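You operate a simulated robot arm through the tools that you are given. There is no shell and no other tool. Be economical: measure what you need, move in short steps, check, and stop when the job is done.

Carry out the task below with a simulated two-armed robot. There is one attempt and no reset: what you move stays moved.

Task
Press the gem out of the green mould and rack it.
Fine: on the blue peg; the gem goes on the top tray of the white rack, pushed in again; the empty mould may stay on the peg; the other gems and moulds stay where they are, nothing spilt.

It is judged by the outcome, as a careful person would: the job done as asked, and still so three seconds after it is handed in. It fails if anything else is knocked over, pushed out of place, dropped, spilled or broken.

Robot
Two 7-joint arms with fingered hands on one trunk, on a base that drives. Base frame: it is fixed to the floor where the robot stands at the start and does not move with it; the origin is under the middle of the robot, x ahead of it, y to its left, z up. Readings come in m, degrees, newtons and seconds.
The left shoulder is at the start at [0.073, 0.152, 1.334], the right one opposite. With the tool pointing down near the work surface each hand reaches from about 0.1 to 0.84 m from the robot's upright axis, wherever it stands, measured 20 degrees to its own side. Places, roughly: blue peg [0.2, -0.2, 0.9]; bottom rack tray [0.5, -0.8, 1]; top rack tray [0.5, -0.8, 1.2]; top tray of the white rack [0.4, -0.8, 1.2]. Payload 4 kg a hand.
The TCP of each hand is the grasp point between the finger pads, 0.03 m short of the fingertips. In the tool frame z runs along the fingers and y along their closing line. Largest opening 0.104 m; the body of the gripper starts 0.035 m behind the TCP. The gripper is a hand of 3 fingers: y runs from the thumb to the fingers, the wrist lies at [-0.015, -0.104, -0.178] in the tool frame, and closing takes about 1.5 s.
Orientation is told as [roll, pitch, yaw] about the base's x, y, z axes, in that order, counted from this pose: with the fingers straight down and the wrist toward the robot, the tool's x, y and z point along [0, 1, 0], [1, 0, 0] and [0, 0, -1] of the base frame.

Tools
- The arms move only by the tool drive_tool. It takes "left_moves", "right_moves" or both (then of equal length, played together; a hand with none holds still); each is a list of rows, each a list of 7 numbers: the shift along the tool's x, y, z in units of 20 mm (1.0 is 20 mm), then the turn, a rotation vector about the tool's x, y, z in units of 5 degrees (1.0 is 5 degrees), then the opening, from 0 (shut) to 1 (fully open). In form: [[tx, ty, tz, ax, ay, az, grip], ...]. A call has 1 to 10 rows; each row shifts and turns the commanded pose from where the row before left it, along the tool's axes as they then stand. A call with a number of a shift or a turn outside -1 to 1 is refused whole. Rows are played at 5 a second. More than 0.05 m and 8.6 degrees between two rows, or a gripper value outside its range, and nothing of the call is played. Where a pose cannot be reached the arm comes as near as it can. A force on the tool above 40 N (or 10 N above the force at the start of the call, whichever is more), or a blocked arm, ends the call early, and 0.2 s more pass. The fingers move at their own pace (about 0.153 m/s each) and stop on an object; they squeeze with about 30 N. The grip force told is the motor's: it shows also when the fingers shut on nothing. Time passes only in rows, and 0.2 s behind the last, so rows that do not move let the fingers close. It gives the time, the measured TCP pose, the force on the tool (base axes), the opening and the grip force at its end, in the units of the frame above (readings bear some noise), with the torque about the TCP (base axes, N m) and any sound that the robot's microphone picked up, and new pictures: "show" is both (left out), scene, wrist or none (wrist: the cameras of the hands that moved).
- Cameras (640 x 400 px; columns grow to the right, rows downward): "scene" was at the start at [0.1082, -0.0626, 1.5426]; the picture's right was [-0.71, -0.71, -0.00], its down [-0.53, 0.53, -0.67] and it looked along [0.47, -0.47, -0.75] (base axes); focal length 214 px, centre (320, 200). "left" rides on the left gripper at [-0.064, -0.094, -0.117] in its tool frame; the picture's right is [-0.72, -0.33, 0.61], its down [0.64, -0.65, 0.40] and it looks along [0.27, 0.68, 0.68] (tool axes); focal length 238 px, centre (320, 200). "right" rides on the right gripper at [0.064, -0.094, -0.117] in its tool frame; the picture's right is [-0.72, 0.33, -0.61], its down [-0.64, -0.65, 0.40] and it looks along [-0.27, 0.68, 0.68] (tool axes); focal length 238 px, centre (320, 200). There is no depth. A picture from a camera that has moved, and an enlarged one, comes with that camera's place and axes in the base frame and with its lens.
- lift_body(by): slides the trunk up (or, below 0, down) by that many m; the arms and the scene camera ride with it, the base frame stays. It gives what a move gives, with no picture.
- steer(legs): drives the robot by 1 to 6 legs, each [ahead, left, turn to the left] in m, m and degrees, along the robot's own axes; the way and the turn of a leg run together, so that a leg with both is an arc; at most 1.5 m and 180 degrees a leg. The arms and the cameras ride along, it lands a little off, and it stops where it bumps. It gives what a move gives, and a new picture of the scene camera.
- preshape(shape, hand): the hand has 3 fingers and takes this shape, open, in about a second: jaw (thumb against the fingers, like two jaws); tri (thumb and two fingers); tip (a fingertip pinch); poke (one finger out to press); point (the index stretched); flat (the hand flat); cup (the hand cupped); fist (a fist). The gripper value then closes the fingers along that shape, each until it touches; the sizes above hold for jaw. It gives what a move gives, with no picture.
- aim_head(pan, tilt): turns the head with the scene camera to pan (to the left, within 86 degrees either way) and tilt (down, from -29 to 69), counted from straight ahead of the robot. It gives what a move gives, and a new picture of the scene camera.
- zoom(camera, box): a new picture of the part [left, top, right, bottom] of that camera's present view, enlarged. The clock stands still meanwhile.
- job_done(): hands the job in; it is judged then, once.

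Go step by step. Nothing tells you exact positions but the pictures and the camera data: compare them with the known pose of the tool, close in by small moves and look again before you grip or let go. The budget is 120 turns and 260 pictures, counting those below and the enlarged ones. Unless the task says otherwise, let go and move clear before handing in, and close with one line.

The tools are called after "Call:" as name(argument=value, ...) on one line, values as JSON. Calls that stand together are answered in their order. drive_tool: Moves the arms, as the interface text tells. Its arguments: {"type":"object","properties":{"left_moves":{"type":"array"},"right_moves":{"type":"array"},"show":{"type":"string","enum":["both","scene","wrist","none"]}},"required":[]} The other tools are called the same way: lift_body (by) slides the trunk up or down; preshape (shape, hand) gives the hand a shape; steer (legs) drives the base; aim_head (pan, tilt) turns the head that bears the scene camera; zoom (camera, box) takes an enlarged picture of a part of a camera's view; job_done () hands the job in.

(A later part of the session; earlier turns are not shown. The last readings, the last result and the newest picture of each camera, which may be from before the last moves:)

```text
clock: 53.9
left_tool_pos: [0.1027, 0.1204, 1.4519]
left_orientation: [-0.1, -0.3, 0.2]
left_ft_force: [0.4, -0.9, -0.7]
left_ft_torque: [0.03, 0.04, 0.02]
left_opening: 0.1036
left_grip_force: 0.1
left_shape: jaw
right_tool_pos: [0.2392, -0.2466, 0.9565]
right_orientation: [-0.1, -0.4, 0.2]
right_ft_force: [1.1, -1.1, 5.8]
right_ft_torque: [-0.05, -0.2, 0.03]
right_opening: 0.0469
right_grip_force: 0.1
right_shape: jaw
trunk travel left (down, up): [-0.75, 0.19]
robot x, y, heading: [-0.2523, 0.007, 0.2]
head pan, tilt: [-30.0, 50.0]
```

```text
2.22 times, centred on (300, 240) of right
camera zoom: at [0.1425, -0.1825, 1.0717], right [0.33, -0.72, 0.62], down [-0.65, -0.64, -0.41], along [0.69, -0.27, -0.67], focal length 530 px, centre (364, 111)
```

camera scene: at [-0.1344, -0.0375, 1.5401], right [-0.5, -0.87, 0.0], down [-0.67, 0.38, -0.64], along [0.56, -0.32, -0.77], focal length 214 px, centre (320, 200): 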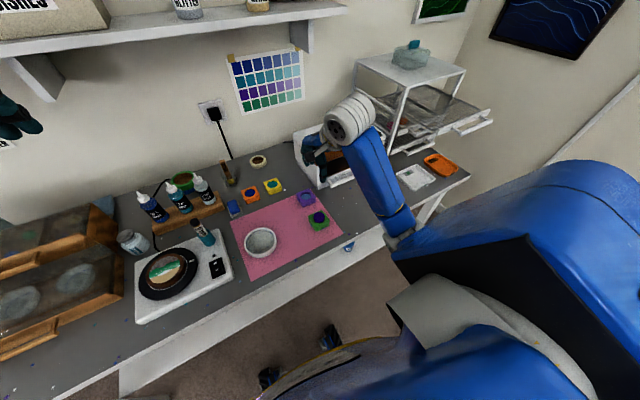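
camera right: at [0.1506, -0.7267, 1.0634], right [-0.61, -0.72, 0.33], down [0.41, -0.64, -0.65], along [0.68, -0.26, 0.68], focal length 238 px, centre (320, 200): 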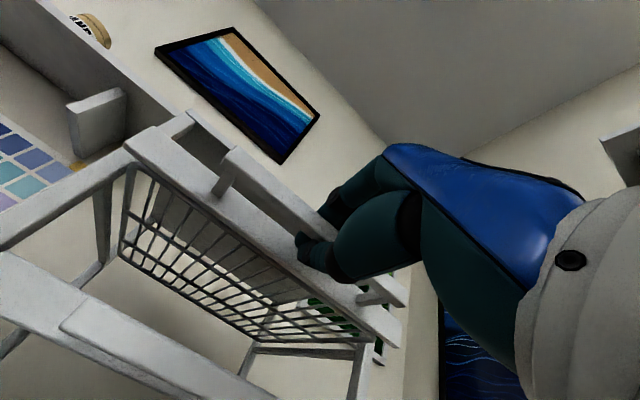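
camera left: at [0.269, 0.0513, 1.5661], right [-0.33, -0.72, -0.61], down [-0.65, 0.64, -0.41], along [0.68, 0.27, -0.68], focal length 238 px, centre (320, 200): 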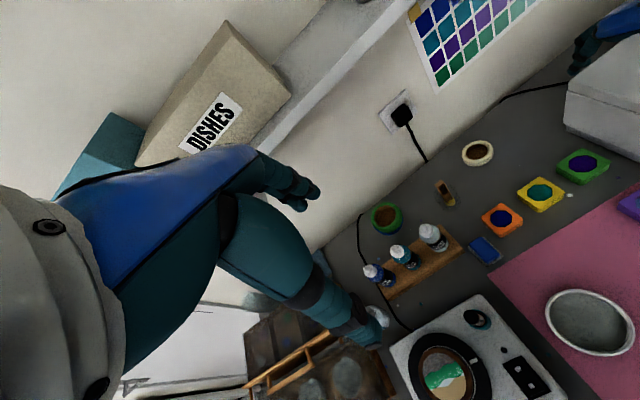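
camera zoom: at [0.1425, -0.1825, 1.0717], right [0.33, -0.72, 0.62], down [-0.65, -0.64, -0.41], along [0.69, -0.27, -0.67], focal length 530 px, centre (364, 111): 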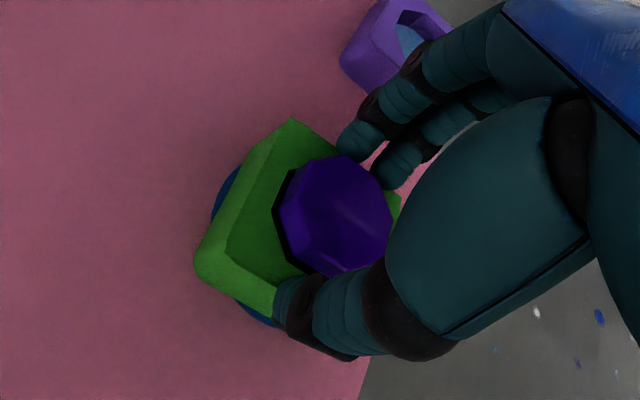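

The tips rest on the mould top with about 6 N. I'll close onto the gem now.

Call:
drive_tool(right_moves=[[0, 0, 0, 0, 0, 0, 0.38], [0, 0, 0, 0, 0, 0, 0.34], [0, 0, 0, 0, 0, 0, 0.28], [0, 0, 0, 0, 0, 0, 0.22], [0, 0, 0, 0, 0, 0, 0.2], [0, 0, 0, 0, 0, 0, 0.2]], show="none")

Call:
zoom(camera="left", box=[510, 120, 610, 200])

Call:
zoom(camera="right", box=[220, 150, 380, 330])

```text
clock: 55.3
left_tool_pos: [0.1018, 0.1196, 1.452]
left_orientation: [0.0, -0.3, 0.2]
left_ft_force: [-0.2, 1.0, 0.2]
left_ft_torque: [-0.03, 0.01, 0.04]
left_opening: 0.1038
left_grip_force: 0.1
left_shape: jaw
right_tool_pos: [0.2372, -0.2449, 0.955]
right_orientation: [-0.1, -0.2, 0.1]
right_ft_force: [-3.4, -1.9, 12.8]
right_ft_torque: [0.07, -0.25, -0.06]
right_opening: 0.0317
right_grip_force: 30.1
right_shape: jaw
trunk travel left (down, up): [-0.75, 0.19]
robot x, y, heading: [-0.2518, 0.0032, 0.2]
head pan, tilt: [-30.0, 50.0]
```

```text
5.00 times, centred on (560, 160) of left
camera zoom: at [0.007, 0.0566, 1.5677], right [-0.32, -0.72, -0.61], down [-0.65, 0.64, -0.41], along [0.69, 0.27, -0.68], focal length 1192 px, centre (-880, 400)
```

zoom: 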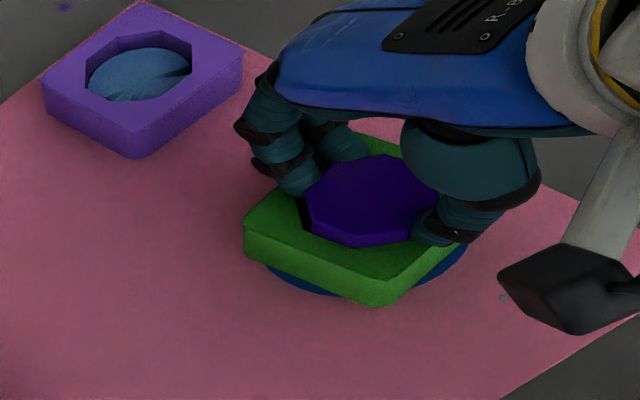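

```text
2.22 times, centred on (300, 240) of right
camera zoom: at [0.1411, -0.1824, 1.0717], right [0.33, -0.72, 0.62], down [-0.65, -0.64, -0.41], along [0.69, -0.27, -0.67], focal length 530 px, centre (364, 111)
```

zoom: 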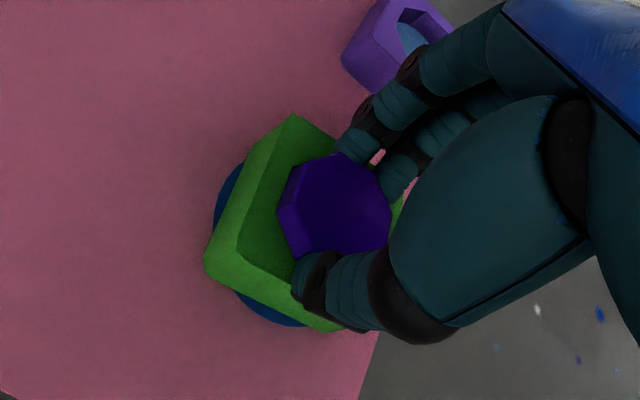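

The gem is gripped at 0.032 m. I'll lift slowly by 2 cm and check.

Call:
drive_tool(right_moves=[[0, 0, -0.3, 0, 0, 0, 0.15], [0, 0, -0.3, 0, 0, 0, 0.15], [0, 0, -0.3, 0, 0, 0, 0.15], [0, 0, -0.4, 0, 0, 0, 0.15]], show="none")

Call:
zoom(camera="left", box=[510, 120, 610, 200])

Call:
zoom(camera="right", box=[220, 150, 380, 330])

```text
clock: 56.3
left_tool_pos: [0.1049, 0.1201, 1.4501]
left_orientation: [-0.2, -0.2, 0.2]
left_ft_force: [0.2, 0.0, 0.8]
left_ft_torque: [-0.02, -0.01, 0.02]
left_opening: 0.104
left_grip_force: 0.0
left_shape: jaw
right_tool_pos: [0.2401, -0.2472, 0.98]
right_orientation: [0.1, -0.2, 0.2]
right_ft_force: [0.4, -0.4, -0.7]
right_ft_torque: [-0.01, 0.01, 0.02]
right_opening: 0.0309
right_grip_force: 30.1
right_shape: jaw
trunk travel left (down, up): [-0.75, 0.19]
robot x, y, heading: [-0.2525, 0.0076, 0.3]
head pan, tilt: [-30.0, 50.0]
```

```text
5.00 times, centred on (560, 160) of left
camera zoom: at [0.0104, 0.0561, 1.5671], right [-0.32, -0.72, -0.61], down [-0.65, 0.64, -0.41], along [0.69, 0.27, -0.68], focal length 1192 px, centre (-880, 400)
```

zoom: 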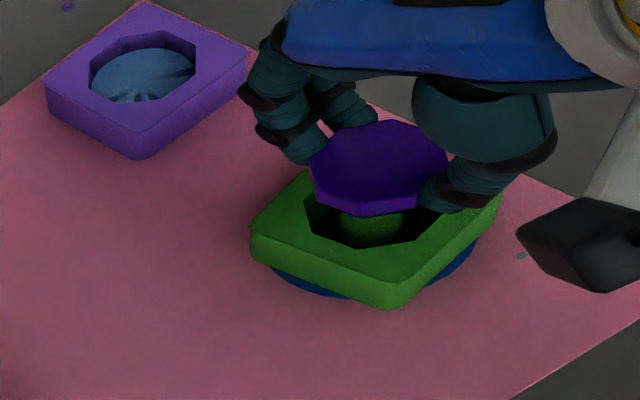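

```text
2.22 times, centred on (300, 240) of right
camera zoom: at [0.1433, -0.1836, 1.0959], right [0.33, -0.72, 0.61], down [-0.65, -0.64, -0.41], along [0.69, -0.27, -0.68], focal length 530 px, centre (364, 111)
```

zoom: 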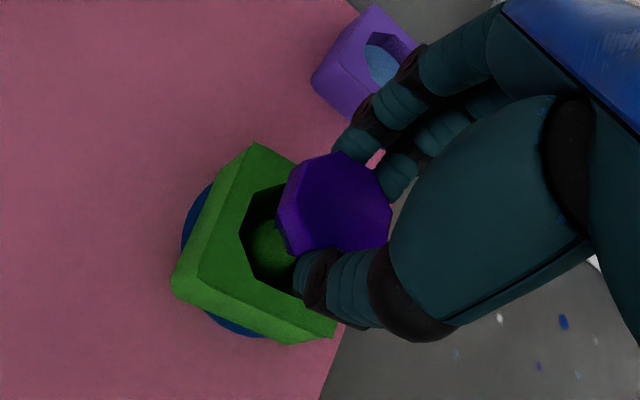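

The gem is free in the fingers and the mould stays on the peg. I'll raise it and drive back to the rack.

Call:
drive_tool(right_moves=[[0, 0, -0.7, 0, 0, 0, 0.15], [0, 0, -1, 0, 0, 0, 0.15], [0, 0, -1, 0, 0, 0, 0.15], [0, 0, -1, 0, 0, 0, 0.15], [0, 0, -1, 0, 0, 0, 0.15], [0, 0, -1, 0, 0, 0, 0.15], [0, 0, -1, 0, 0, 0, 0.15], [0, 0, -1, 0, 0, 0, 0.15], [0, 0, -1, 0, 0, 0, 0.15], [0, 0, -1, 0, 0, 0, 0.15]], show="none")

Call:
drive_tool(right_moves=[[0, 0, -1, 0, 0, 0, 0.15], [0, 0, -1, 0, 0, 0, 0.15], [0, 0, -1, 0, 0, 0, 0.15], [0, 0, -1, 0, 0, 0, 0.15], [0, 0, -1, 0, 0, 0, 0.15]], show="wrist")

Call:
steer(legs=[[-0.2, 0, 0], [0, -0.445, 0]])

Call:
aim_head(pan=-25, tilt=30)

```text
clock: 58.5
left_tool_pos: [0.1049, 0.1189, 1.4503]
left_orientation: [-0.1, -0.2, 0.2]
left_ft_force: [0.3, -0.3, -0.5]
left_ft_torque: [-0.01, 0.01, -0.01]
left_opening: 0.104
left_grip_force: 0.1
left_shape: jaw
right_tool_pos: [0.238, -0.2468, 1.1755]
right_orientation: [0.1, -0.1, 0.1]
right_ft_force: [0.2, -1.2, -0.8]
right_ft_torque: [-0.01, -0.02, -0.03]
right_opening: 0.0311
right_grip_force: 30.0
right_shape: jaw
trunk travel left (down, up): [-0.75, 0.19]
robot x, y, heading: [-0.2479, 0.0067, -0.0]
head pan, tilt: [-30.0, 50.0]
```

```text
clock: 59.7
left_tool_pos: [0.1048, 0.1184, 1.4509]
left_orientation: [-0.1, -0.3, 0.2]
left_ft_force: [-0.6, -0.8, 0.0]
left_ft_torque: [0.01, -0.01, -0.03]
left_opening: 0.1041
left_grip_force: 0.0
left_shape: jaw
right_tool_pos: [0.2385, -0.2474, 1.275]
right_orientation: [-0.1, 0.0, 0.2]
right_ft_force: [0.1, -0.4, -0.7]
right_ft_torque: [-0.01, -0.01, 0.03]
right_opening: 0.0308
right_grip_force: 30.2
right_shape: jaw
trunk travel left (down, up): [-0.75, 0.19]
robot x, y, heading: [-0.2527, 0.0067, 0.3]
head pan, tilt: [-30.0, 50.0]
camera right: at [0.1422, -0.1835, 1.3909], right [0.33, -0.72, 0.61], down [-0.65, -0.64, -0.41], along [0.69, -0.27, -0.68], focal length 238 px, centre (320, 200)
```

right: 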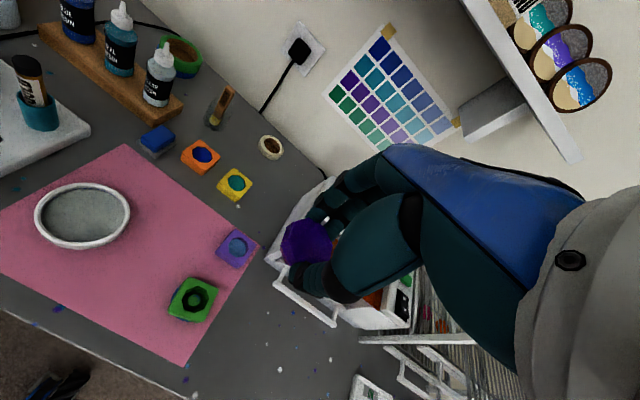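

```text
clock: 63.6
left_tool_pos: [-0.0977, -0.3259, 1.4492]
left_orientation: [-0.3, -0.2, 0.4]
left_ft_force: [0.3, 0.6, 0.1]
left_ft_torque: [-0.04, 0.06, 0.02]
left_opening: 0.1037
left_grip_force: 0.0
left_shape: jaw
right_tool_pos: [0.0389, -0.6914, 1.2763]
right_orientation: [-0.2, -0.2, 0.5]
right_ft_force: [0.0, 0.4, 0.3]
right_ft_torque: [-0.04, 0.0, 0.01]
right_opening: 0.0308
right_grip_force: 29.4
right_shape: jaw
trunk travel left (down, up): [-0.75, 0.19]
robot x, y, heading: [-0.4507, -0.4494, 0.3]
head pan, tilt: [-30.0, 50.0]
camera scene: at [-0.3343, -0.484, 1.5401], right [-0.49, -0.87, 0.0], down [-0.67, 0.38, -0.64], along [0.56, -0.32, -0.77], focal length 214 px, centre (320, 200)
```

scene: 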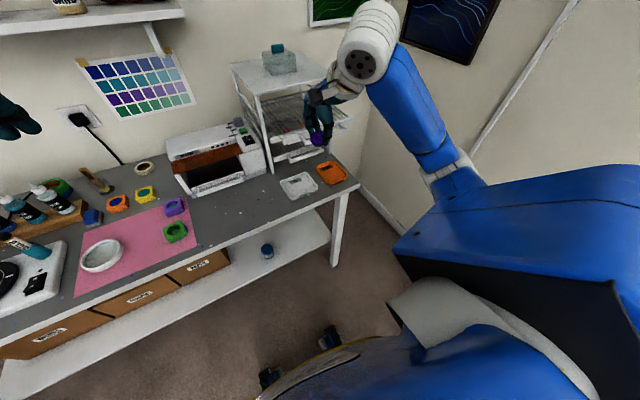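

```text
clock: 64.5
left_tool_pos: [-0.0982, -0.3291, 1.4515]
left_orientation: [0.0, -0.3, 0.4]
left_ft_force: [0.1, 0.2, -0.4]
left_ft_torque: [-0.01, 0.0, 0.01]
left_opening: 0.1038
left_grip_force: 0.1
left_shape: jaw
right_tool_pos: [0.0371, -0.6956, 1.2758]
right_orientation: [0.0, -0.2, 0.5]
right_ft_force: [-0.7, -0.4, -0.4]
right_ft_torque: [0.0, -0.04, -0.02]
right_opening: 0.0306
right_grip_force: 30.3
right_shape: jaw
trunk travel left (down, up): [-0.75, 0.19]
robot x, y, heading: [-0.456, -0.4445, 0.2]
head pan, tilt: [-25.0, 30.0]
camera scene: at [-0.3191, -0.4871, 1.5694], right [-0.42, -0.91, 0.0], down [-0.46, 0.21, -0.86], along [0.79, -0.36, -0.5], focal length 214 px, centre (320, 200)
```

scene: 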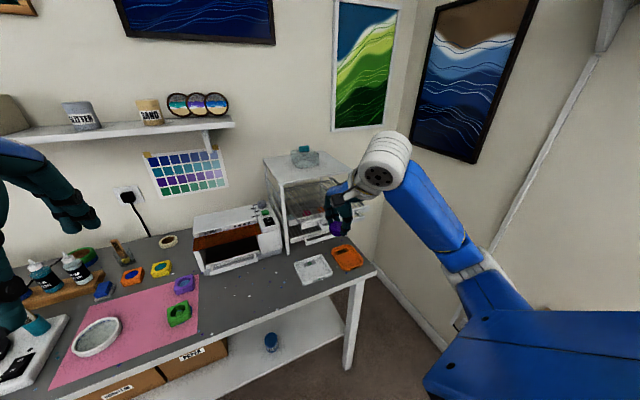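

The gem is still held. The tray's open area runs from about x 0.20 to 0.34, so I'll bring the gem over [0.25,-0.79].

Call:
drive_tool(right_moves=[[-0.5, 1, 0, 0, 0, 0, 0.15], [-0.5, 1, 0, 0, 0, 0, 0.15], [-0.5, 1, 0, 0, 0, 0, 0.15], [-0.5, 1, 0, 0, 0, 0, 0.15], [-0.5, 1, 0, 0, 0, 0, 0.15], [-0.5, 1, 0, 0, 0, 0, 0.15], [-0.5, 1, 0, 0, 0, 0, 0.15], [-0.5, 1, 0, 0, 0, 0, 0.15], [-0.5, 1, 0, 0, 0, 0, 0.15], [-0.25, 1, 0, 0, 0, 0, 0.15]], show="wrist")

Call:
zoom(camera="scene", box=[260, 130, 410, 240])

Call:
zoom(camera="left", box=[350, 0, 640, 150])

```text
clock: 66.7
left_tool_pos: [-0.0967, -0.3308, 1.4506]
left_orientation: [-0.2, -0.2, 0.3]
left_ft_force: [0.8, -0.4, -0.4]
left_ft_torque: [0.0, -0.03, 0.0]
left_opening: 0.1038
left_grip_force: 0.1
left_shape: jaw
right_tool_pos: [0.2378, -0.7908, 1.2758]
right_orientation: [0.0, -0.3, 0.4]
right_ft_force: [0.1, -0.3, -0.1]
right_ft_torque: [0.01, 0.01, 0.01]
right_opening: 0.031
right_grip_force: 29.7
right_shape: jaw
trunk travel left (down, up): [-0.75, 0.19]
robot x, y, heading: [-0.4555, -0.4455, 0.1]
head pan, tilt: [-25.0, 30.0]
camera right: at [0.1414, -0.7282, 1.3915], right [0.33, -0.72, 0.62], down [-0.65, -0.65, -0.41], along [0.69, -0.26, -0.68], focal length 238 px, centre (320, 200)
```

right: 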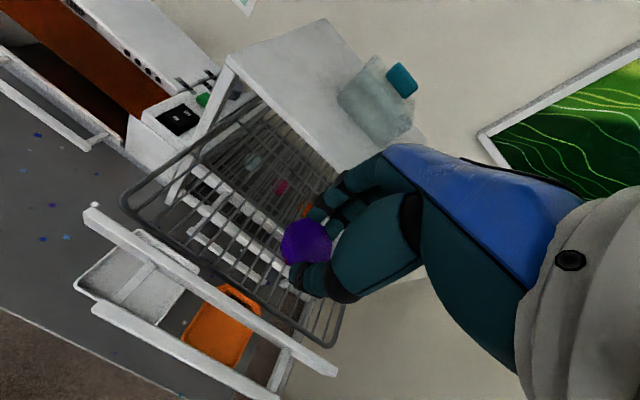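

```text
3.64 times, centred on (335, 185) of scene
camera zoom: at [-0.3173, -0.488, 1.5693], right [-0.42, -0.91, 0.0], down [-0.46, 0.21, -0.86], along [0.79, -0.36, -0.5], focal length 780 px, centre (266, 254)
```

zoom: 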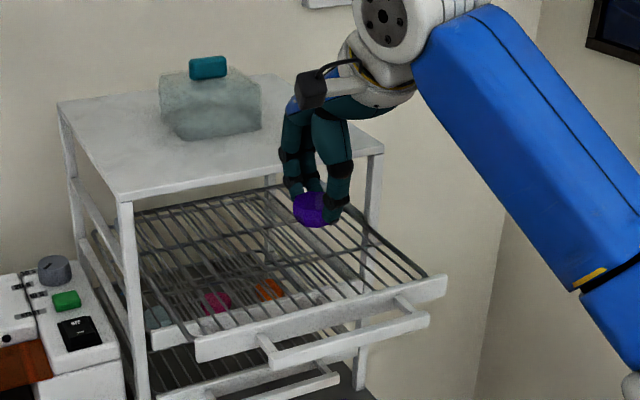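

```text
2.21 times, centred on (495, 75) of left
camera zoom: at [-0.1917, -0.3946, 1.5672], right [-0.32, -0.72, -0.61], down [-0.66, 0.64, -0.41], along [0.68, 0.27, -0.68], focal length 526 px, centre (-66, 476)
```

zoom: 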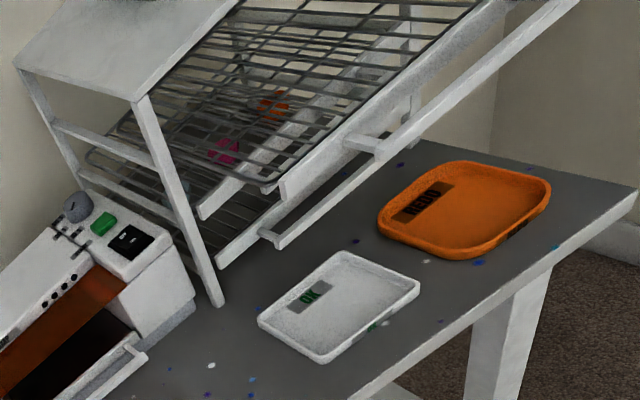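

The gem is over the tray but near its front edge. I'll shift 22 mm deeper and lower to about 1.205.

Call:
drive_tool(right_moves=[[0, 0.6, 0, 0, 0, 0, 0.15], [0, 0.5, 0, 0, 0, 0, 0.15], [0, 0, 1, 0, 0, 0, 0.15], [0, 0, 1, 0, 0, 0, 0.15], [0, 0, 1, 0, 0, 0, 0.15], [0, 0, 0.5, 0, 0, 0, 0.15]], show="wrist")

Call:
zoom(camera="scene", box=[290, 150, 390, 230])

Call:
zoom(camera="right", box=[170, 170, 370, 350])

```text
clock: 68.0
left_tool_pos: [-0.0977, -0.3304, 1.4518]
left_orientation: [-0.1, -0.2, 0.4]
left_ft_force: [-0.1, 0.5, -0.5]
left_ft_torque: [-0.01, -0.03, -0.02]
left_opening: 0.1035
left_grip_force: 0.0
left_shape: jaw
right_tool_pos: [0.2616, -0.7901, 1.2063]
right_orientation: [0.0, -0.3, 0.5]
right_ft_force: [0.0, 0.2, -0.3]
right_ft_torque: [-0.02, 0.01, 0.0]
right_opening: 0.0308
right_grip_force: 30.0
right_shape: jaw
trunk travel left (down, up): [-0.75, 0.19]
robot x, y, heading: [-0.4557, -0.444, 0.4]
head pan, tilt: [-25.0, 30.0]
camera right: at [0.1645, -0.7269, 1.3222], right [0.33, -0.72, 0.62], down [-0.65, -0.65, -0.41], along [0.69, -0.26, -0.68], focal length 238 px, centre (320, 200)
```

right: 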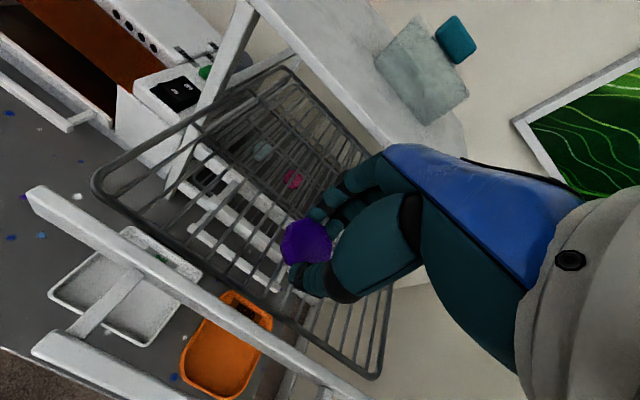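

```text
5.00 times, centred on (340, 190) of scene
camera zoom: at [-0.3178, -0.4882, 1.5694], right [-0.42, -0.91, 0.0], down [-0.46, 0.21, -0.86], along [0.79, -0.36, -0.5], focal length 1072 px, centre (220, 250)
```

zoom: 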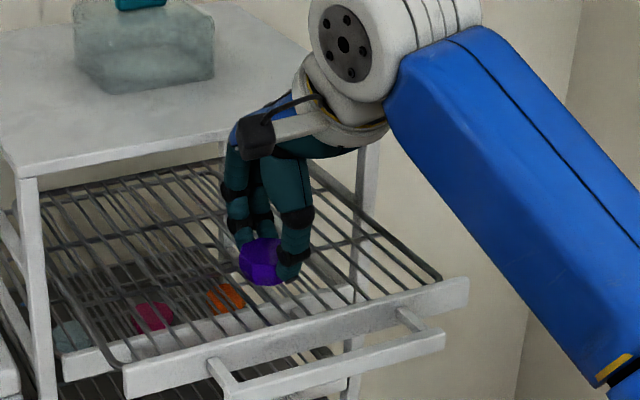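

```text
2.22 times, centred on (270, 260) of right
camera zoom: at [0.1645, -0.7269, 1.3222], right [0.33, -0.72, 0.62], down [-0.65, -0.65, -0.41], along [0.69, -0.26, -0.68], focal length 530 px, centre (431, 67)
```

zoom: 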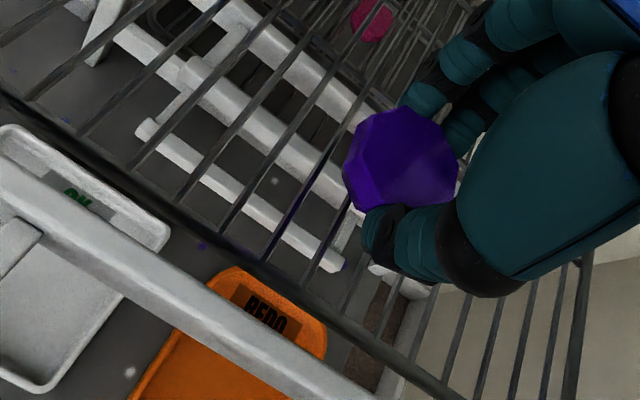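

The grid is close below, with wires running along x. I'll lower in small steps and watch the force.

Call:
drive_tool(right_moves=[[0, 0, 0.25, 0, 0, 0, 0.15], [0, 0, 0.25, 0, 0, 0, 0.15], [0, 0, 0.2, 0, 0, 0, 0.15]], show="none")

Call:
zoom(camera="scene", box=[290, 150, 390, 230])

Call:
zoom(camera="right", box=[230, 190, 370, 310])

```text
clock: 68.8
left_tool_pos: [-0.1, -0.3314, 1.4505]
left_orientation: [0.0, -0.3, 0.3]
left_ft_force: [0.1, 0.4, -0.5]
left_ft_torque: [-0.01, -0.01, 0.02]
left_opening: 0.1035
left_grip_force: 0.1
left_shape: jaw
right_tool_pos: [0.2607, -0.7892, 1.1941]
right_orientation: [0.1, -0.4, 0.5]
right_ft_force: [-0.5, 0.0, 0.8]
right_ft_torque: [0.04, -0.05, 0.01]
right_opening: 0.0308
right_grip_force: 30.2
right_shape: jaw
trunk travel left (down, up): [-0.75, 0.19]
robot x, y, heading: [-0.4564, -0.4474, 0.5]
head pan, tilt: [-25.0, 30.0]
```

```text
5.00 times, centred on (340, 190) of scene
camera zoom: at [-0.3186, -0.4881, 1.5695], right [-0.42, -0.91, 0.0], down [-0.46, 0.21, -0.86], along [0.79, -0.36, -0.5], focal length 1072 px, centre (220, 250)
```

zoom: 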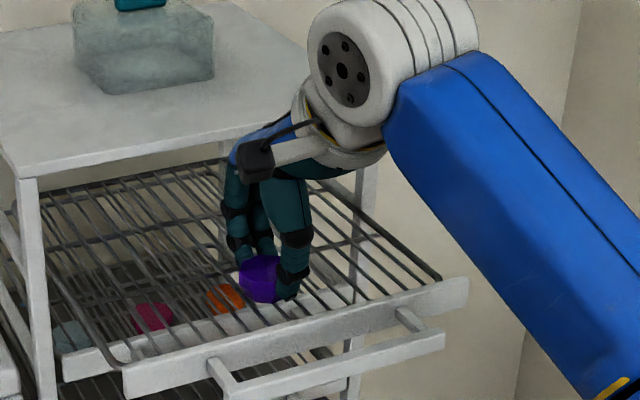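

```text
3.33 times, centred on (300, 250) of right
camera zoom: at [0.1628, -0.7263, 1.3086], right [0.33, -0.72, 0.62], down [-0.64, -0.65, -0.41], along [0.69, -0.26, -0.67], focal length 794 px, centre (387, 33)
```

zoom: 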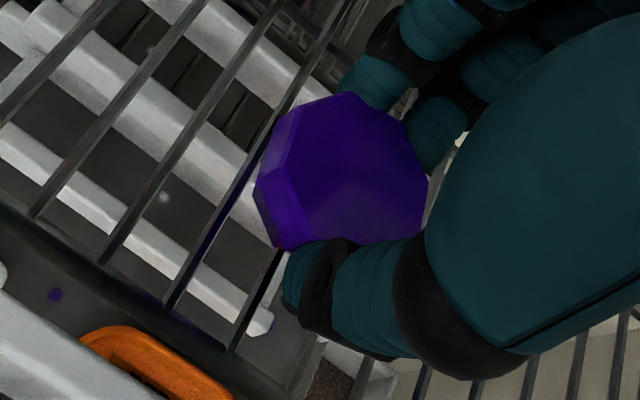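

There is no contact yet, so I'll continue down.

Call:
drive_tool(right_moves=[[0, 0, 0.2, 0, 0, 0, 0.15], [0, 0, 0.2, 0, 0, 0, 0.15]], show="none")

Call:
drive_tool(right_moves=[[0, 0, 0.15, 0, 0, 0, 0.15], [0, 0, 0.15, 0, 0, 0, 0.15]], show="none")

Call:
zoom(camera="right", box=[230, 190, 370, 310])

Call:
zoom(camera="scene", box=[290, 150, 390, 230])

```text
clock: 69.5
left_tool_pos: [-0.1035, -0.3296, 1.4527]
left_orientation: [-0.2, -0.5, 0.4]
left_ft_force: [0.0, 0.3, -0.6]
left_ft_torque: [0.03, 0.0, 0.03]
left_opening: 0.1039
left_grip_force: 0.0
left_shape: jaw
right_tool_pos: [0.2571, -0.7877, 1.1901]
right_orientation: [-0.1, -0.9, 0.4]
right_ft_force: [1.5, -3.3, 20.0]
right_ft_torque: [-0.04, -0.11, -0.03]
right_opening: 0.0321
right_grip_force: 30.0
right_shape: jaw
trunk travel left (down, up): [-0.75, 0.19]
robot x, y, heading: [-0.4566, -0.4454, 0.1]
head pan, tilt: [-25.0, 30.0]
```

```text
clock: 70.0
left_tool_pos: [-0.1073, -0.3279, 1.4541]
left_orientation: [-0.3, -0.5, 0.4]
left_ft_force: [-0.6, 0.1, -0.7]
left_ft_torque: [0.0, 0.01, -0.04]
left_opening: 0.1036
left_grip_force: 0.1
left_shape: jaw
right_tool_pos: [0.2546, -0.7863, 1.1903]
right_orientation: [-0.2, -1.3, 0.5]
right_ft_force: [1.7, -4.3, 38.1]
right_ft_torque: [-0.09, -0.27, -0.05]
right_opening: 0.0332
right_grip_force: 29.9
right_shape: jaw
trunk travel left (down, up): [-0.75, 0.19]
robot x, y, heading: [-0.4525, -0.4455, 0.3]
head pan, tilt: [-25.0, 30.0]
```

```text
3.33 times, centred on (300, 250) of right
camera zoom: at [0.1557, -0.7237, 1.3039], right [0.32, -0.71, 0.62], down [-0.64, -0.65, -0.42], along [0.7, -0.26, -0.66], focal length 794 px, centre (387, 33)
```

zoom: 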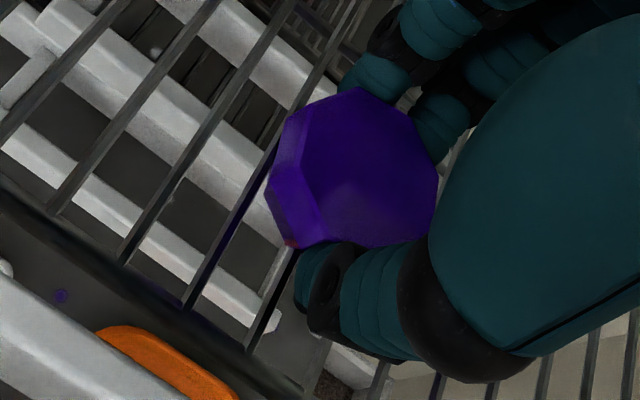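

```text
5.00 times, centred on (340, 190) of scene
camera zoom: at [-0.3305, -0.4837, 1.5711], right [-0.42, -0.91, 0.0], down [-0.45, 0.21, -0.87], along [0.79, -0.36, -0.49], focal length 1072 px, centre (220, 250)
```

zoom: 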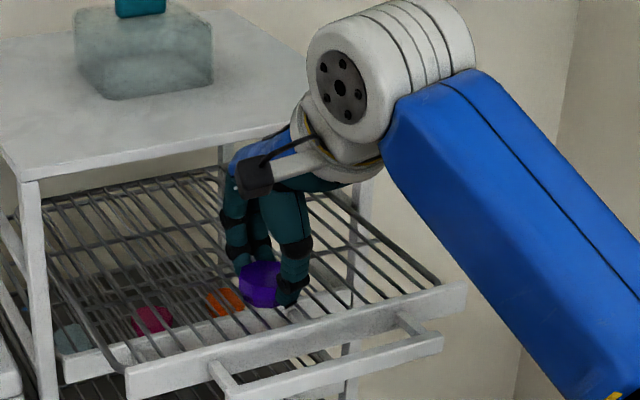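

The gem is on the grid. I'll relieve the pressure and open the fingers slowly.

Call:
drive_tool(right_moves=[[0, 0, -0.35, 0, 0, 0, 0.15], [0, 0, -0.35, 0, 0, 0, 0.15], [0, 0, 0, 0, 0, 0, 0.15]], show="none")

```text
clock: 70.8
left_tool_pos: [-0.1005, -0.3297, 1.4508]
left_orientation: [-0.1, -0.2, 0.4]
left_ft_force: [-0.3, 0.0, 0.5]
left_ft_torque: [0.0, 0.01, 0.02]
left_opening: 0.1036
left_grip_force: 0.0
left_shape: jaw
right_tool_pos: [0.2586, -0.7869, 1.1924]
right_orientation: [-0.1, -0.1, 0.4]
right_ft_force: [0.3, 1.2, 7.2]
right_ft_torque: [0.1, -0.16, 0.05]
right_opening: 0.0321
right_grip_force: 30.3
right_shape: jaw
trunk travel left (down, up): [-0.75, 0.19]
robot x, y, heading: [-0.4535, -0.4473, 0.3]
head pan, tilt: [-25.0, 30.0]
```

Call:
drive_tool(right_moves=[[0, 0, 0, 0, 0, 0, 0.33], [0, 0, 0, 0, 0, 0, 0.4], [0, 0, 0, 0, 0, 0, 0.5], [0, 0, 0, 0, 0, 0, 0.6], [0, 0, 0, 0, 0, 0, 0.6]], show="none")

Call:
zoom(camera="right", box=[200, 170, 380, 320])

Call:
zoom(camera="scene", box=[290, 150, 390, 230])

```text
clock: 72.0
left_tool_pos: [-0.0997, -0.3315, 1.4507]
left_orientation: [-0.1, -0.3, 0.3]
left_ft_force: [0.6, 0.2, 0.6]
left_ft_torque: [-0.01, 0.01, 0.01]
left_opening: 0.1037
left_grip_force: 0.0
left_shape: jaw
right_tool_pos: [0.2598, -0.7897, 1.1924]
right_orientation: [0.1, -0.3, 0.5]
right_ft_force: [0.3, 0.2, -0.9]
right_ft_torque: [-0.02, 0.0, -0.01]
right_opening: 0.0618
right_grip_force: 0.0
right_shape: jaw
trunk travel left (down, up): [-0.75, 0.19]
robot x, y, heading: [-0.454, -0.446, 0.3]
head pan, tilt: [-25.0, 30.0]
```

```text
2.67 times, centred on (290, 245) of right
camera zoom: at [0.1632, -0.7273, 1.3084], right [0.33, -0.72, 0.62], down [-0.65, -0.65, -0.41], along [0.69, -0.26, -0.68], focal length 636 px, centre (400, 80)
```

zoom: 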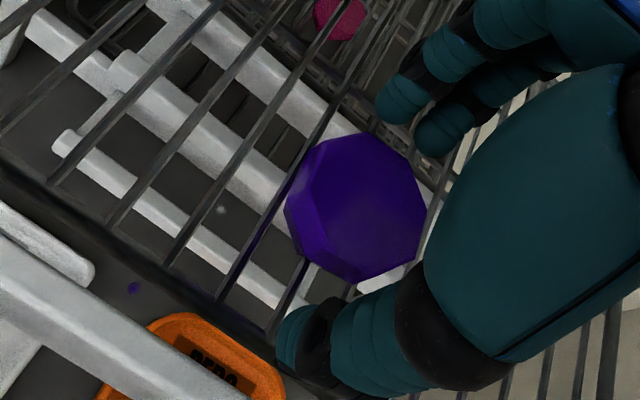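

```text
5.00 times, centred on (340, 190) of scene
camera zoom: at [-0.3182, -0.4878, 1.5694], right [-0.42, -0.91, 0.0], down [-0.46, 0.21, -0.86], along [0.79, -0.36, -0.5], focal length 1072 px, centre (220, 250)
```

zoom: 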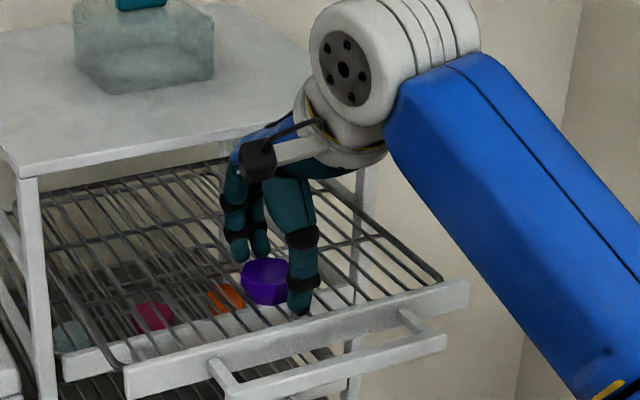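

The gem rests on the grid, released. I'll lift straight up and then back out.

Call:
drive_tool(right_moves=[[0, 0, -0.5, 0, 0, 0, 0.6], [0, 0, -1, 0, 0, 0, 0.6], [0, 0, -1, 0, 0, 0, 0.6], [0, 0, -1, 0, 0, 0, 0.6], [0, 0, -1, 0, 0, 0, 0.6], [0, -1, 0, 0, 0, 0, 0.6], [0, -1, 0, 0, 0, 0, 0.6], [0, -1, 0, 0, 0, 0, 0.6], [0, -1, 0, 0, 0, 0, 0.6], [0, -1, 0, 0, 0, 0, 0.6]], show="none")

Call:
drive_tool(right_moves=[[0, -1, 0, 0, 0, 0, 0.6], [0, -1, 0, 0, 0, 0, 0.6], [0, -1, 0, 0, 0, 0, 0.6], [0, -1, 0, 0, 0, 0, 0.6], [0, -1, 0, 0, 0, 0, 0.6], [0, -1, 0, 0, 0, 0, 0.6]], show="wrist")

Call:
zoom(camera="scene", box=[270, 140, 390, 230])

```text
clock: 74.2
left_tool_pos: [-0.0992, -0.3306, 1.4527]
left_orientation: [-0.1, -0.3, 0.5]
left_ft_force: [-0.4, 0.7, 0.4]
left_ft_torque: [-0.01, 0.0, 0.0]
left_opening: 0.1036
left_grip_force: 0.1
left_shape: jaw
right_tool_pos: [0.1584, -0.7894, 1.2828]
right_orientation: [0.1, -0.4, 0.6]
right_ft_force: [-0.1, 0.4, 0.0]
right_ft_torque: [-0.01, -0.01, 0.04]
right_opening: 0.0621
right_grip_force: 0.1
right_shape: jaw
trunk travel left (down, up): [-0.75, 0.19]
robot x, y, heading: [-0.4546, -0.4492, 0.4]
head pan, tilt: [-25.0, 30.0]
```

```text
clock: 75.7
left_tool_pos: [-0.0994, -0.3318, 1.451]
left_orientation: [-0.2, -0.3, 0.4]
left_ft_force: [-0.5, -0.2, 0.4]
left_ft_torque: [0.03, 0.0, 0.02]
left_opening: 0.1037
left_grip_force: 0.0
left_shape: jaw
right_tool_pos: [0.0386, -0.7912, 1.2837]
right_orientation: [0.0, -0.3, 0.6]
right_ft_force: [0.0, -0.2, -0.6]
right_ft_torque: [0.03, -0.01, 0.01]
right_opening: 0.062
right_grip_force: 0.0
right_shape: jaw
trunk travel left (down, up): [-0.75, 0.19]
robot x, y, heading: [-0.4539, -0.4469, 0.4]
head pan, tilt: [-25.0, 30.0]
camera right: at [-0.0586, -0.7285, 1.3992], right [0.33, -0.72, 0.62], down [-0.64, -0.65, -0.41], along [0.69, -0.26, -0.67], focal length 238 px, centre (320, 200)
```

right: 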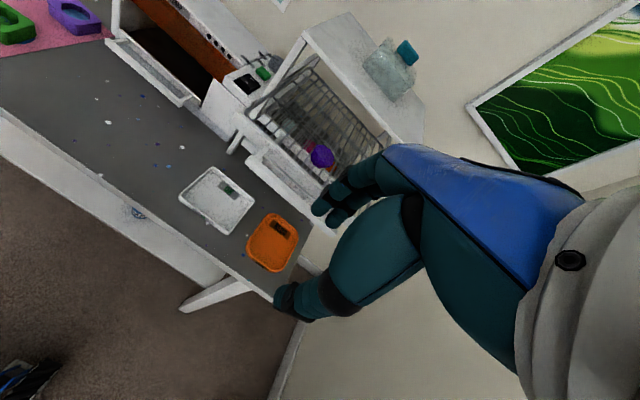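

```text
4.44 times, centred on (330, 185) of scene
camera zoom: at [-0.3208, -0.4888, 1.5696], right [-0.42, -0.91, 0.0], down [-0.46, 0.21, -0.87], along [0.79, -0.36, -0.5], focal length 953 px, centre (276, 267)
```

zoom: 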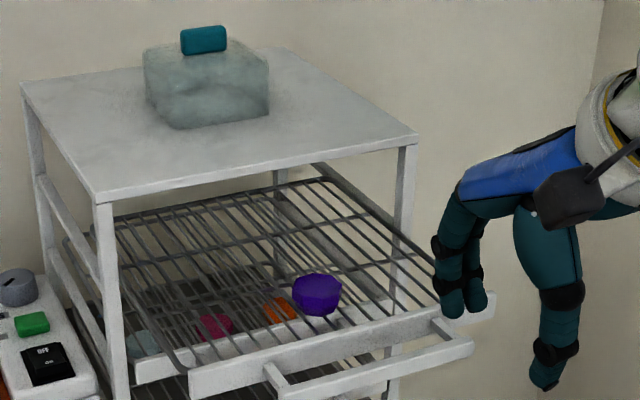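

The gem lies flat on the top tray and all else is untouched. I'll shut the fingers and turn the hand forward to push the tray back in by its handle.

Call:
drive_tool(right_moves=[[0, 0, 0, -1, 0, 0, 0.3], [0, 0, 0, -1, 0, 0, 0], [0, 0, 0, -1, 0, 0, 0], [0, 0, 0, -1, 0, 0, 0], [0, 0, 0, -1, 0, 0, 0], [0, 0, 0, -1, 0, 0, 0], [0, 0, 0, -1, 0, 0, 0], [0, 0, 0, -1, 0, 0, 0], [0, 0, 0, -1, 0, 0, 0], [0, 0, 0, -1, 0, 0, 0]], show="none")

Call:
drive_tool(right_moves=[[0, 0, 0, -1, 0, 0, 0], [0, 0, 0, -1, 0, 0, 0], [0, 0, 0, -1, 0, 0, 0], [0, 0, 0, -1, 0, 0, 0], [0, 0, 0, -1, 0, 0, 0], [0, 0, 0, -1, 0, 0, 0], [0, 0, 0, -1, 0, 0, 0], [0, 0, 0, -1, 0, 0, 0]], show="none")

Call:
drive_tool(right_moves=[[0, -1, 0, 0, 0, 0, 0], [0, -1, 0, 0, 0, 0, 0], [0, -1, 0, 0, 0, 0, 0], [0, -1, 0, 0, 0, 0, 0], [0, -1, 0, 0, 0, 0, 0], [0, -1, 0, 0, 0, 0, 0], [0, -0.2, 0, 0, 0, 0, 0]], show="wrist")

Call:
zoom(camera="scene", box=[270, 140, 410, 250])

```text
clock: 77.8
left_tool_pos: [-0.099, -0.3313, 1.4514]
left_orientation: [0.0, -0.2, 0.4]
left_ft_force: [-0.6, 0.1, 0.7]
left_ft_torque: [-0.02, 0.0, -0.04]
left_opening: 0.1038
left_grip_force: 0.0
left_shape: jaw
right_tool_pos: [0.0401, -0.7915, 1.2824]
right_orientation: [-0.1, -50.3, 0.6]
right_ft_force: [-0.8, -0.1, -0.1]
right_ft_torque: [0.0, -0.05, 0.01]
right_opening: 0.0
right_grip_force: 30.5
right_shape: jaw
trunk travel left (down, up): [-0.75, 0.19]
robot x, y, heading: [-0.4586, -0.4433, 0.5]
head pan, tilt: [-25.0, 30.0]
```

```text
clock: 79.7
left_tool_pos: [-0.0978, -0.3304, 1.4503]
left_orientation: [-0.1, -0.3, 0.3]
left_ft_force: [0.2, -0.5, 0.3]
left_ft_torque: [0.01, -0.02, 0.03]
left_opening: 0.1043
left_grip_force: 0.1
left_shape: jaw
right_tool_pos: [0.0404, -0.7917, 1.2807]
right_orientation: [-172.2, -89.7, 172.8]
right_ft_force: [-0.2, 0.2, 0.0]
right_ft_torque: [0.01, -0.03, 0.0]
right_opening: 0.0002
right_grip_force: 29.8
right_shape: jaw
trunk travel left (down, up): [-0.75, 0.19]
robot x, y, heading: [-0.4547, -0.4513, 0.4]
head pan, tilt: [-25.0, 30.0]
```

```text
clock: 81.2
left_tool_pos: [-0.0979, -0.3303, 1.4498]
left_orientation: [-0.1, -0.3, 0.3]
left_ft_force: [-0.2, -0.2, 0.5]
left_ft_torque: [-0.01, 0.04, 0.0]
left_opening: 0.1035
left_grip_force: 0.0
left_shape: jaw
right_tool_pos: [0.0406, -0.7909, 1.1561]
right_orientation: [-168.9, -89.7, 169.4]
right_ft_force: [-0.1, -0.1, 0.3]
right_ft_torque: [0.01, 0.03, -0.01]
right_opening: 0.0
right_grip_force: 30.2
right_shape: jaw
trunk travel left (down, up): [-0.75, 0.19]
robot x, y, heading: [-0.4532, -0.4498, 0.3]
head pan, tilt: [-25.0, 30.0]
camera right: at [-0.0779, -0.7287, 1.0616], right [-0.61, -0.72, 0.32], down [0.41, -0.64, -0.65], along [0.68, -0.26, 0.69], focal length 238 px, centre (320, 200)
```

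right: 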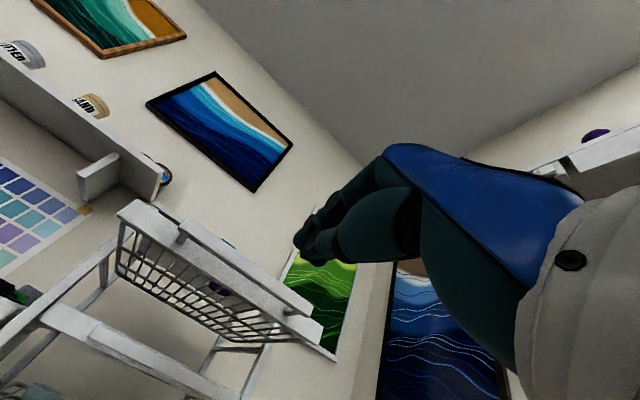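

```text
3.64 times, centred on (340, 195) of scene
camera zoom: at [-0.3201, -0.4877, 1.5696], right [-0.42, -0.91, 0.0], down [-0.46, 0.21, -0.87], along [0.79, -0.36, -0.5], focal length 780 px, centre (247, 218)
```

zoom: 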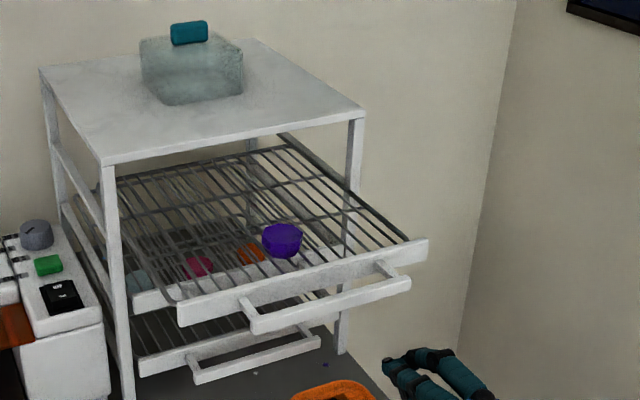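

The hand lines up with the bar. I'll approach to contact and start pushing slowly.

Call:
drive_tool(right_moves=[[0, 0.1, 1, 0, 0, 0, 0], [0, 0, 1, 0, 0, 0, 0], [0, 0, 1, 0, 0, 0, 0], [0, 0, 0.6, 0, 0, 0, 0], [0, 0, 0.3, 0, 0, 0, 0], [0, 0, 0.3, 0, 0, 0, 0], [0, 0, 0.3, 0, 0, 0, 0], [0, 0, 0.3, 0, 0, 0, 0]], show="none")

Call:
zoom(camera="scene", box=[270, 140, 410, 250])

Call:
zoom(camera="right", box=[100, 130, 420, 330])

```text
clock: 83.0
left_tool_pos: [-0.0987, -0.3307, 1.4517]
left_orientation: [-0.1, -0.3, 0.5]
left_ft_force: [0.6, -0.1, 0.3]
left_ft_torque: [0.02, 0.01, 0.01]
left_opening: 0.1037
left_grip_force: 0.0
left_shape: jaw
right_tool_pos: [0.1366, -0.7907, 1.1591]
right_orientation: [-166.9, -89.7, 167.4]
right_ft_force: [-0.4, -1.4, 0.1]
right_ft_torque: [-0.01, 0.0, -0.03]
right_opening: 0.0001
right_grip_force: 30.1
right_shape: jaw
trunk travel left (down, up): [-0.75, 0.19]
robot x, y, heading: [-0.4526, -0.4472, 0.4]
head pan, tilt: [-25.0, 30.0]
```

```text
3.64 times, centred on (340, 195) of scene
camera zoom: at [-0.3194, -0.4878, 1.5695], right [-0.42, -0.91, 0.0], down [-0.46, 0.21, -0.86], along [0.79, -0.36, -0.5], focal length 780 px, centre (247, 218)
```

zoom: 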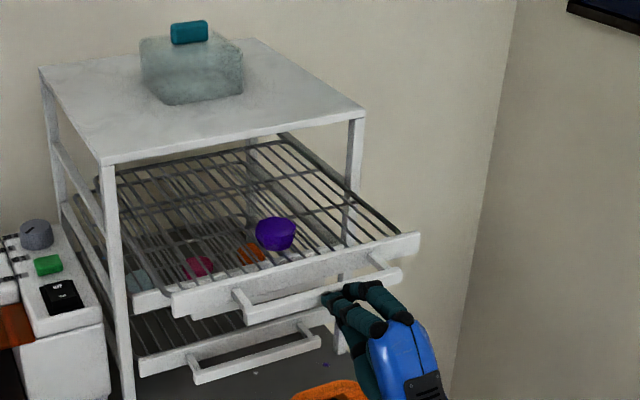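

```text
2.00 times, centred on (260, 230) of right
camera zoom: at [0.0179, -0.7275, 1.0642], right [-0.61, -0.72, 0.32], down [0.41, -0.64, -0.65], along [0.68, -0.26, 0.69], focal length 477 px, centre (440, 140)
```

zoom: 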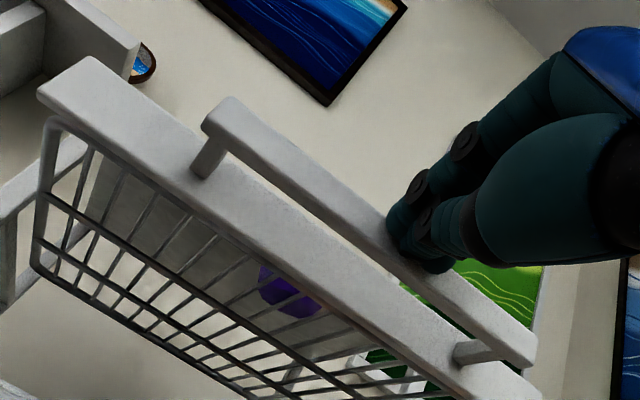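

The tray is moving smoothly and the gem rides with it. I'll continue pushing slowly.

Call:
drive_tool(right_moves=[[0, 0, 0.3, 0, 0, 0, 0], [0, 0, 0.3, 0, 0, 0, 0], [0, 0, 0.3, 0, 0, 0, 0], [0, 0, 0.3, 0, 0, 0, 0], [0, 0, 0.3, 0, 0, 0, 0], [0, 0, 0.3, 0, 0, 0, 0], [0, 0, 0.3, 0, 0, 0, 0], [0, 0, 0.3, 0, 0, 0, 0], [0, 0, 0.3, 0, 0, 0, 0], [0, 0, 0.3, 0, 0, 0, 0]], show="none")

Call:
drive_tool(right_moves=[[0, 0, 0.3, 0, 0, 0, 0], [0, 0, 0.3, 0, 0, 0, 0], [0, 0, 0.3, 0, 0, 0, 0], [0, 0, 0.3, 0, 0, 0, 0], [0, 0, 0.3, 0, 0, 0, 0], [0, 0, 0.3, 0, 0, 0, 0], [0, 0, 0.3, 0, 0, 0, 0], [0, 0, 0.3, 0, 0, 0, 0], [0, 0, 0.3, 0, 0, 0, 0], [0, 0, 0.3, 0, 0, 0, 0]], show="none")

Call:
zoom(camera="scene", box=[260, 140, 370, 230])

Call:
zoom(camera="right", box=[100, 130, 420, 330])

```text
clock: 85.2
left_tool_pos: [-0.0981, -0.3295, 1.4522]
left_orientation: [-0.1, -0.3, 0.4]
left_ft_force: [0.4, -0.2, 0.0]
left_ft_torque: [-0.02, 0.02, 0.05]
left_opening: 0.1038
left_grip_force: 0.1
left_shape: jaw
right_tool_pos: [0.1968, -0.7915, 1.16]
right_orientation: [-169.0, -89.6, 169.6]
right_ft_force: [-0.8, 0.0, 0.6]
right_ft_torque: [0.0, -0.02, -0.02]
right_opening: 0.0
right_grip_force: 30.1
right_shape: jaw
trunk travel left (down, up): [-0.75, 0.19]
robot x, y, heading: [-0.4551, -0.4473, 0.3]
head pan, tilt: [-25.0, 30.0]
```

```text
clock: 87.5
left_tool_pos: [-0.0987, -0.3301, 1.4517]
left_orientation: [-0.1, -0.2, 0.4]
left_ft_force: [-0.3, 0.5, 0.7]
left_ft_torque: [0.0, 0.01, 0.01]
left_opening: 0.1038
left_grip_force: 0.1
left_shape: jaw
right_tool_pos: [0.258, -0.7907, 1.1612]
right_orientation: [-167.5, -89.7, 167.8]
right_ft_force: [-0.6, 0.3, 0.2]
right_ft_torque: [0.01, -0.01, -0.04]
right_opening: 0.0002
right_grip_force: 30.1
right_shape: jaw
trunk travel left (down, up): [-0.75, 0.19]
robot x, y, heading: [-0.4565, -0.4497, 0.1]
head pan, tilt: [-25.0, 30.0]
```

```text
4.44 times, centred on (315, 185) of scene
camera zoom: at [-0.3189, -0.4876, 1.5695], right [-0.42, -0.91, 0.0], down [-0.46, 0.21, -0.86], along [0.79, -0.36, -0.5], focal length 953 px, centre (342, 267)
```

zoom: 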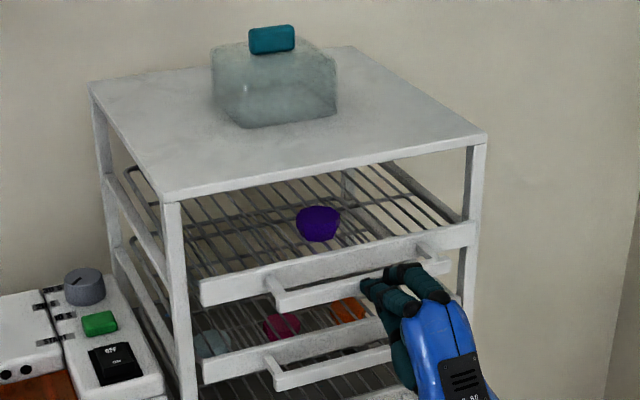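

```text
2.00 times, centred on (260, 230) of right
camera zoom: at [0.1391, -0.7271, 1.0647], right [-0.61, -0.72, 0.32], down [0.41, -0.64, -0.65], along [0.68, -0.26, 0.69], focal length 477 px, centre (440, 140)
```

zoom: 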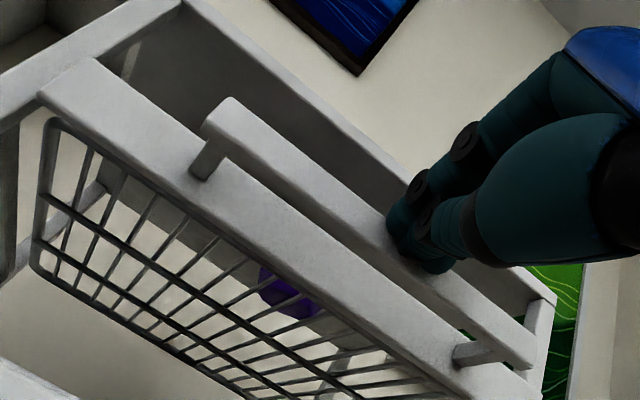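

The tray is nearly in. I'll finish with smaller steps until it seats.

Call:
drive_tool(right_moves=[[0, 0, 0.2, 0, 0, 0, 0], [0, 0, 0.2, 0, 0, 0, 0], [0, 0, 0.2, 0, 0, 0, 0], [0, 0, 0.2, 0, 0, 0, 0]], show="none")

Call:
zoom(camera="scene", box=[260, 140, 370, 230])

```text
clock: 88.5
left_tool_pos: [-0.0999, -0.3299, 1.4517]
left_orientation: [-0.1, -0.3, 0.4]
left_ft_force: [-1.0, -0.3, -0.5]
left_ft_torque: [0.01, -0.04, 0.0]
left_opening: 0.1036
left_grip_force: 0.0
left_shape: jaw
right_tool_pos: [0.2715, -0.7894, 1.1617]
right_orientation: [-167.2, -89.7, 167.7]
right_ft_force: [-0.3, 0.2, 0.4]
right_ft_torque: [0.01, -0.01, 0.0]
right_opening: 0.0001
right_grip_force: 30.0
right_shape: jaw
trunk travel left (down, up): [-0.75, 0.19]
robot x, y, heading: [-0.4558, -0.4481, 0.3]
head pan, tilt: [-25.0, 30.0]
```

```text
4.44 times, centred on (315, 185) of scene
camera zoom: at [-0.3188, -0.4876, 1.5695], right [-0.42, -0.91, 0.0], down [-0.46, 0.21, -0.86], along [0.79, -0.36, -0.5], focal length 953 px, centre (342, 267)
```

zoom: 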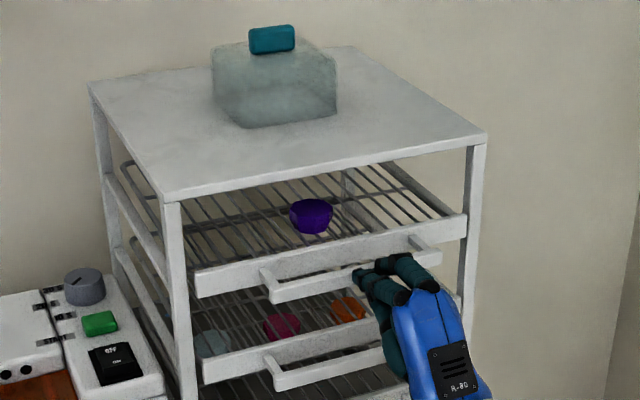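

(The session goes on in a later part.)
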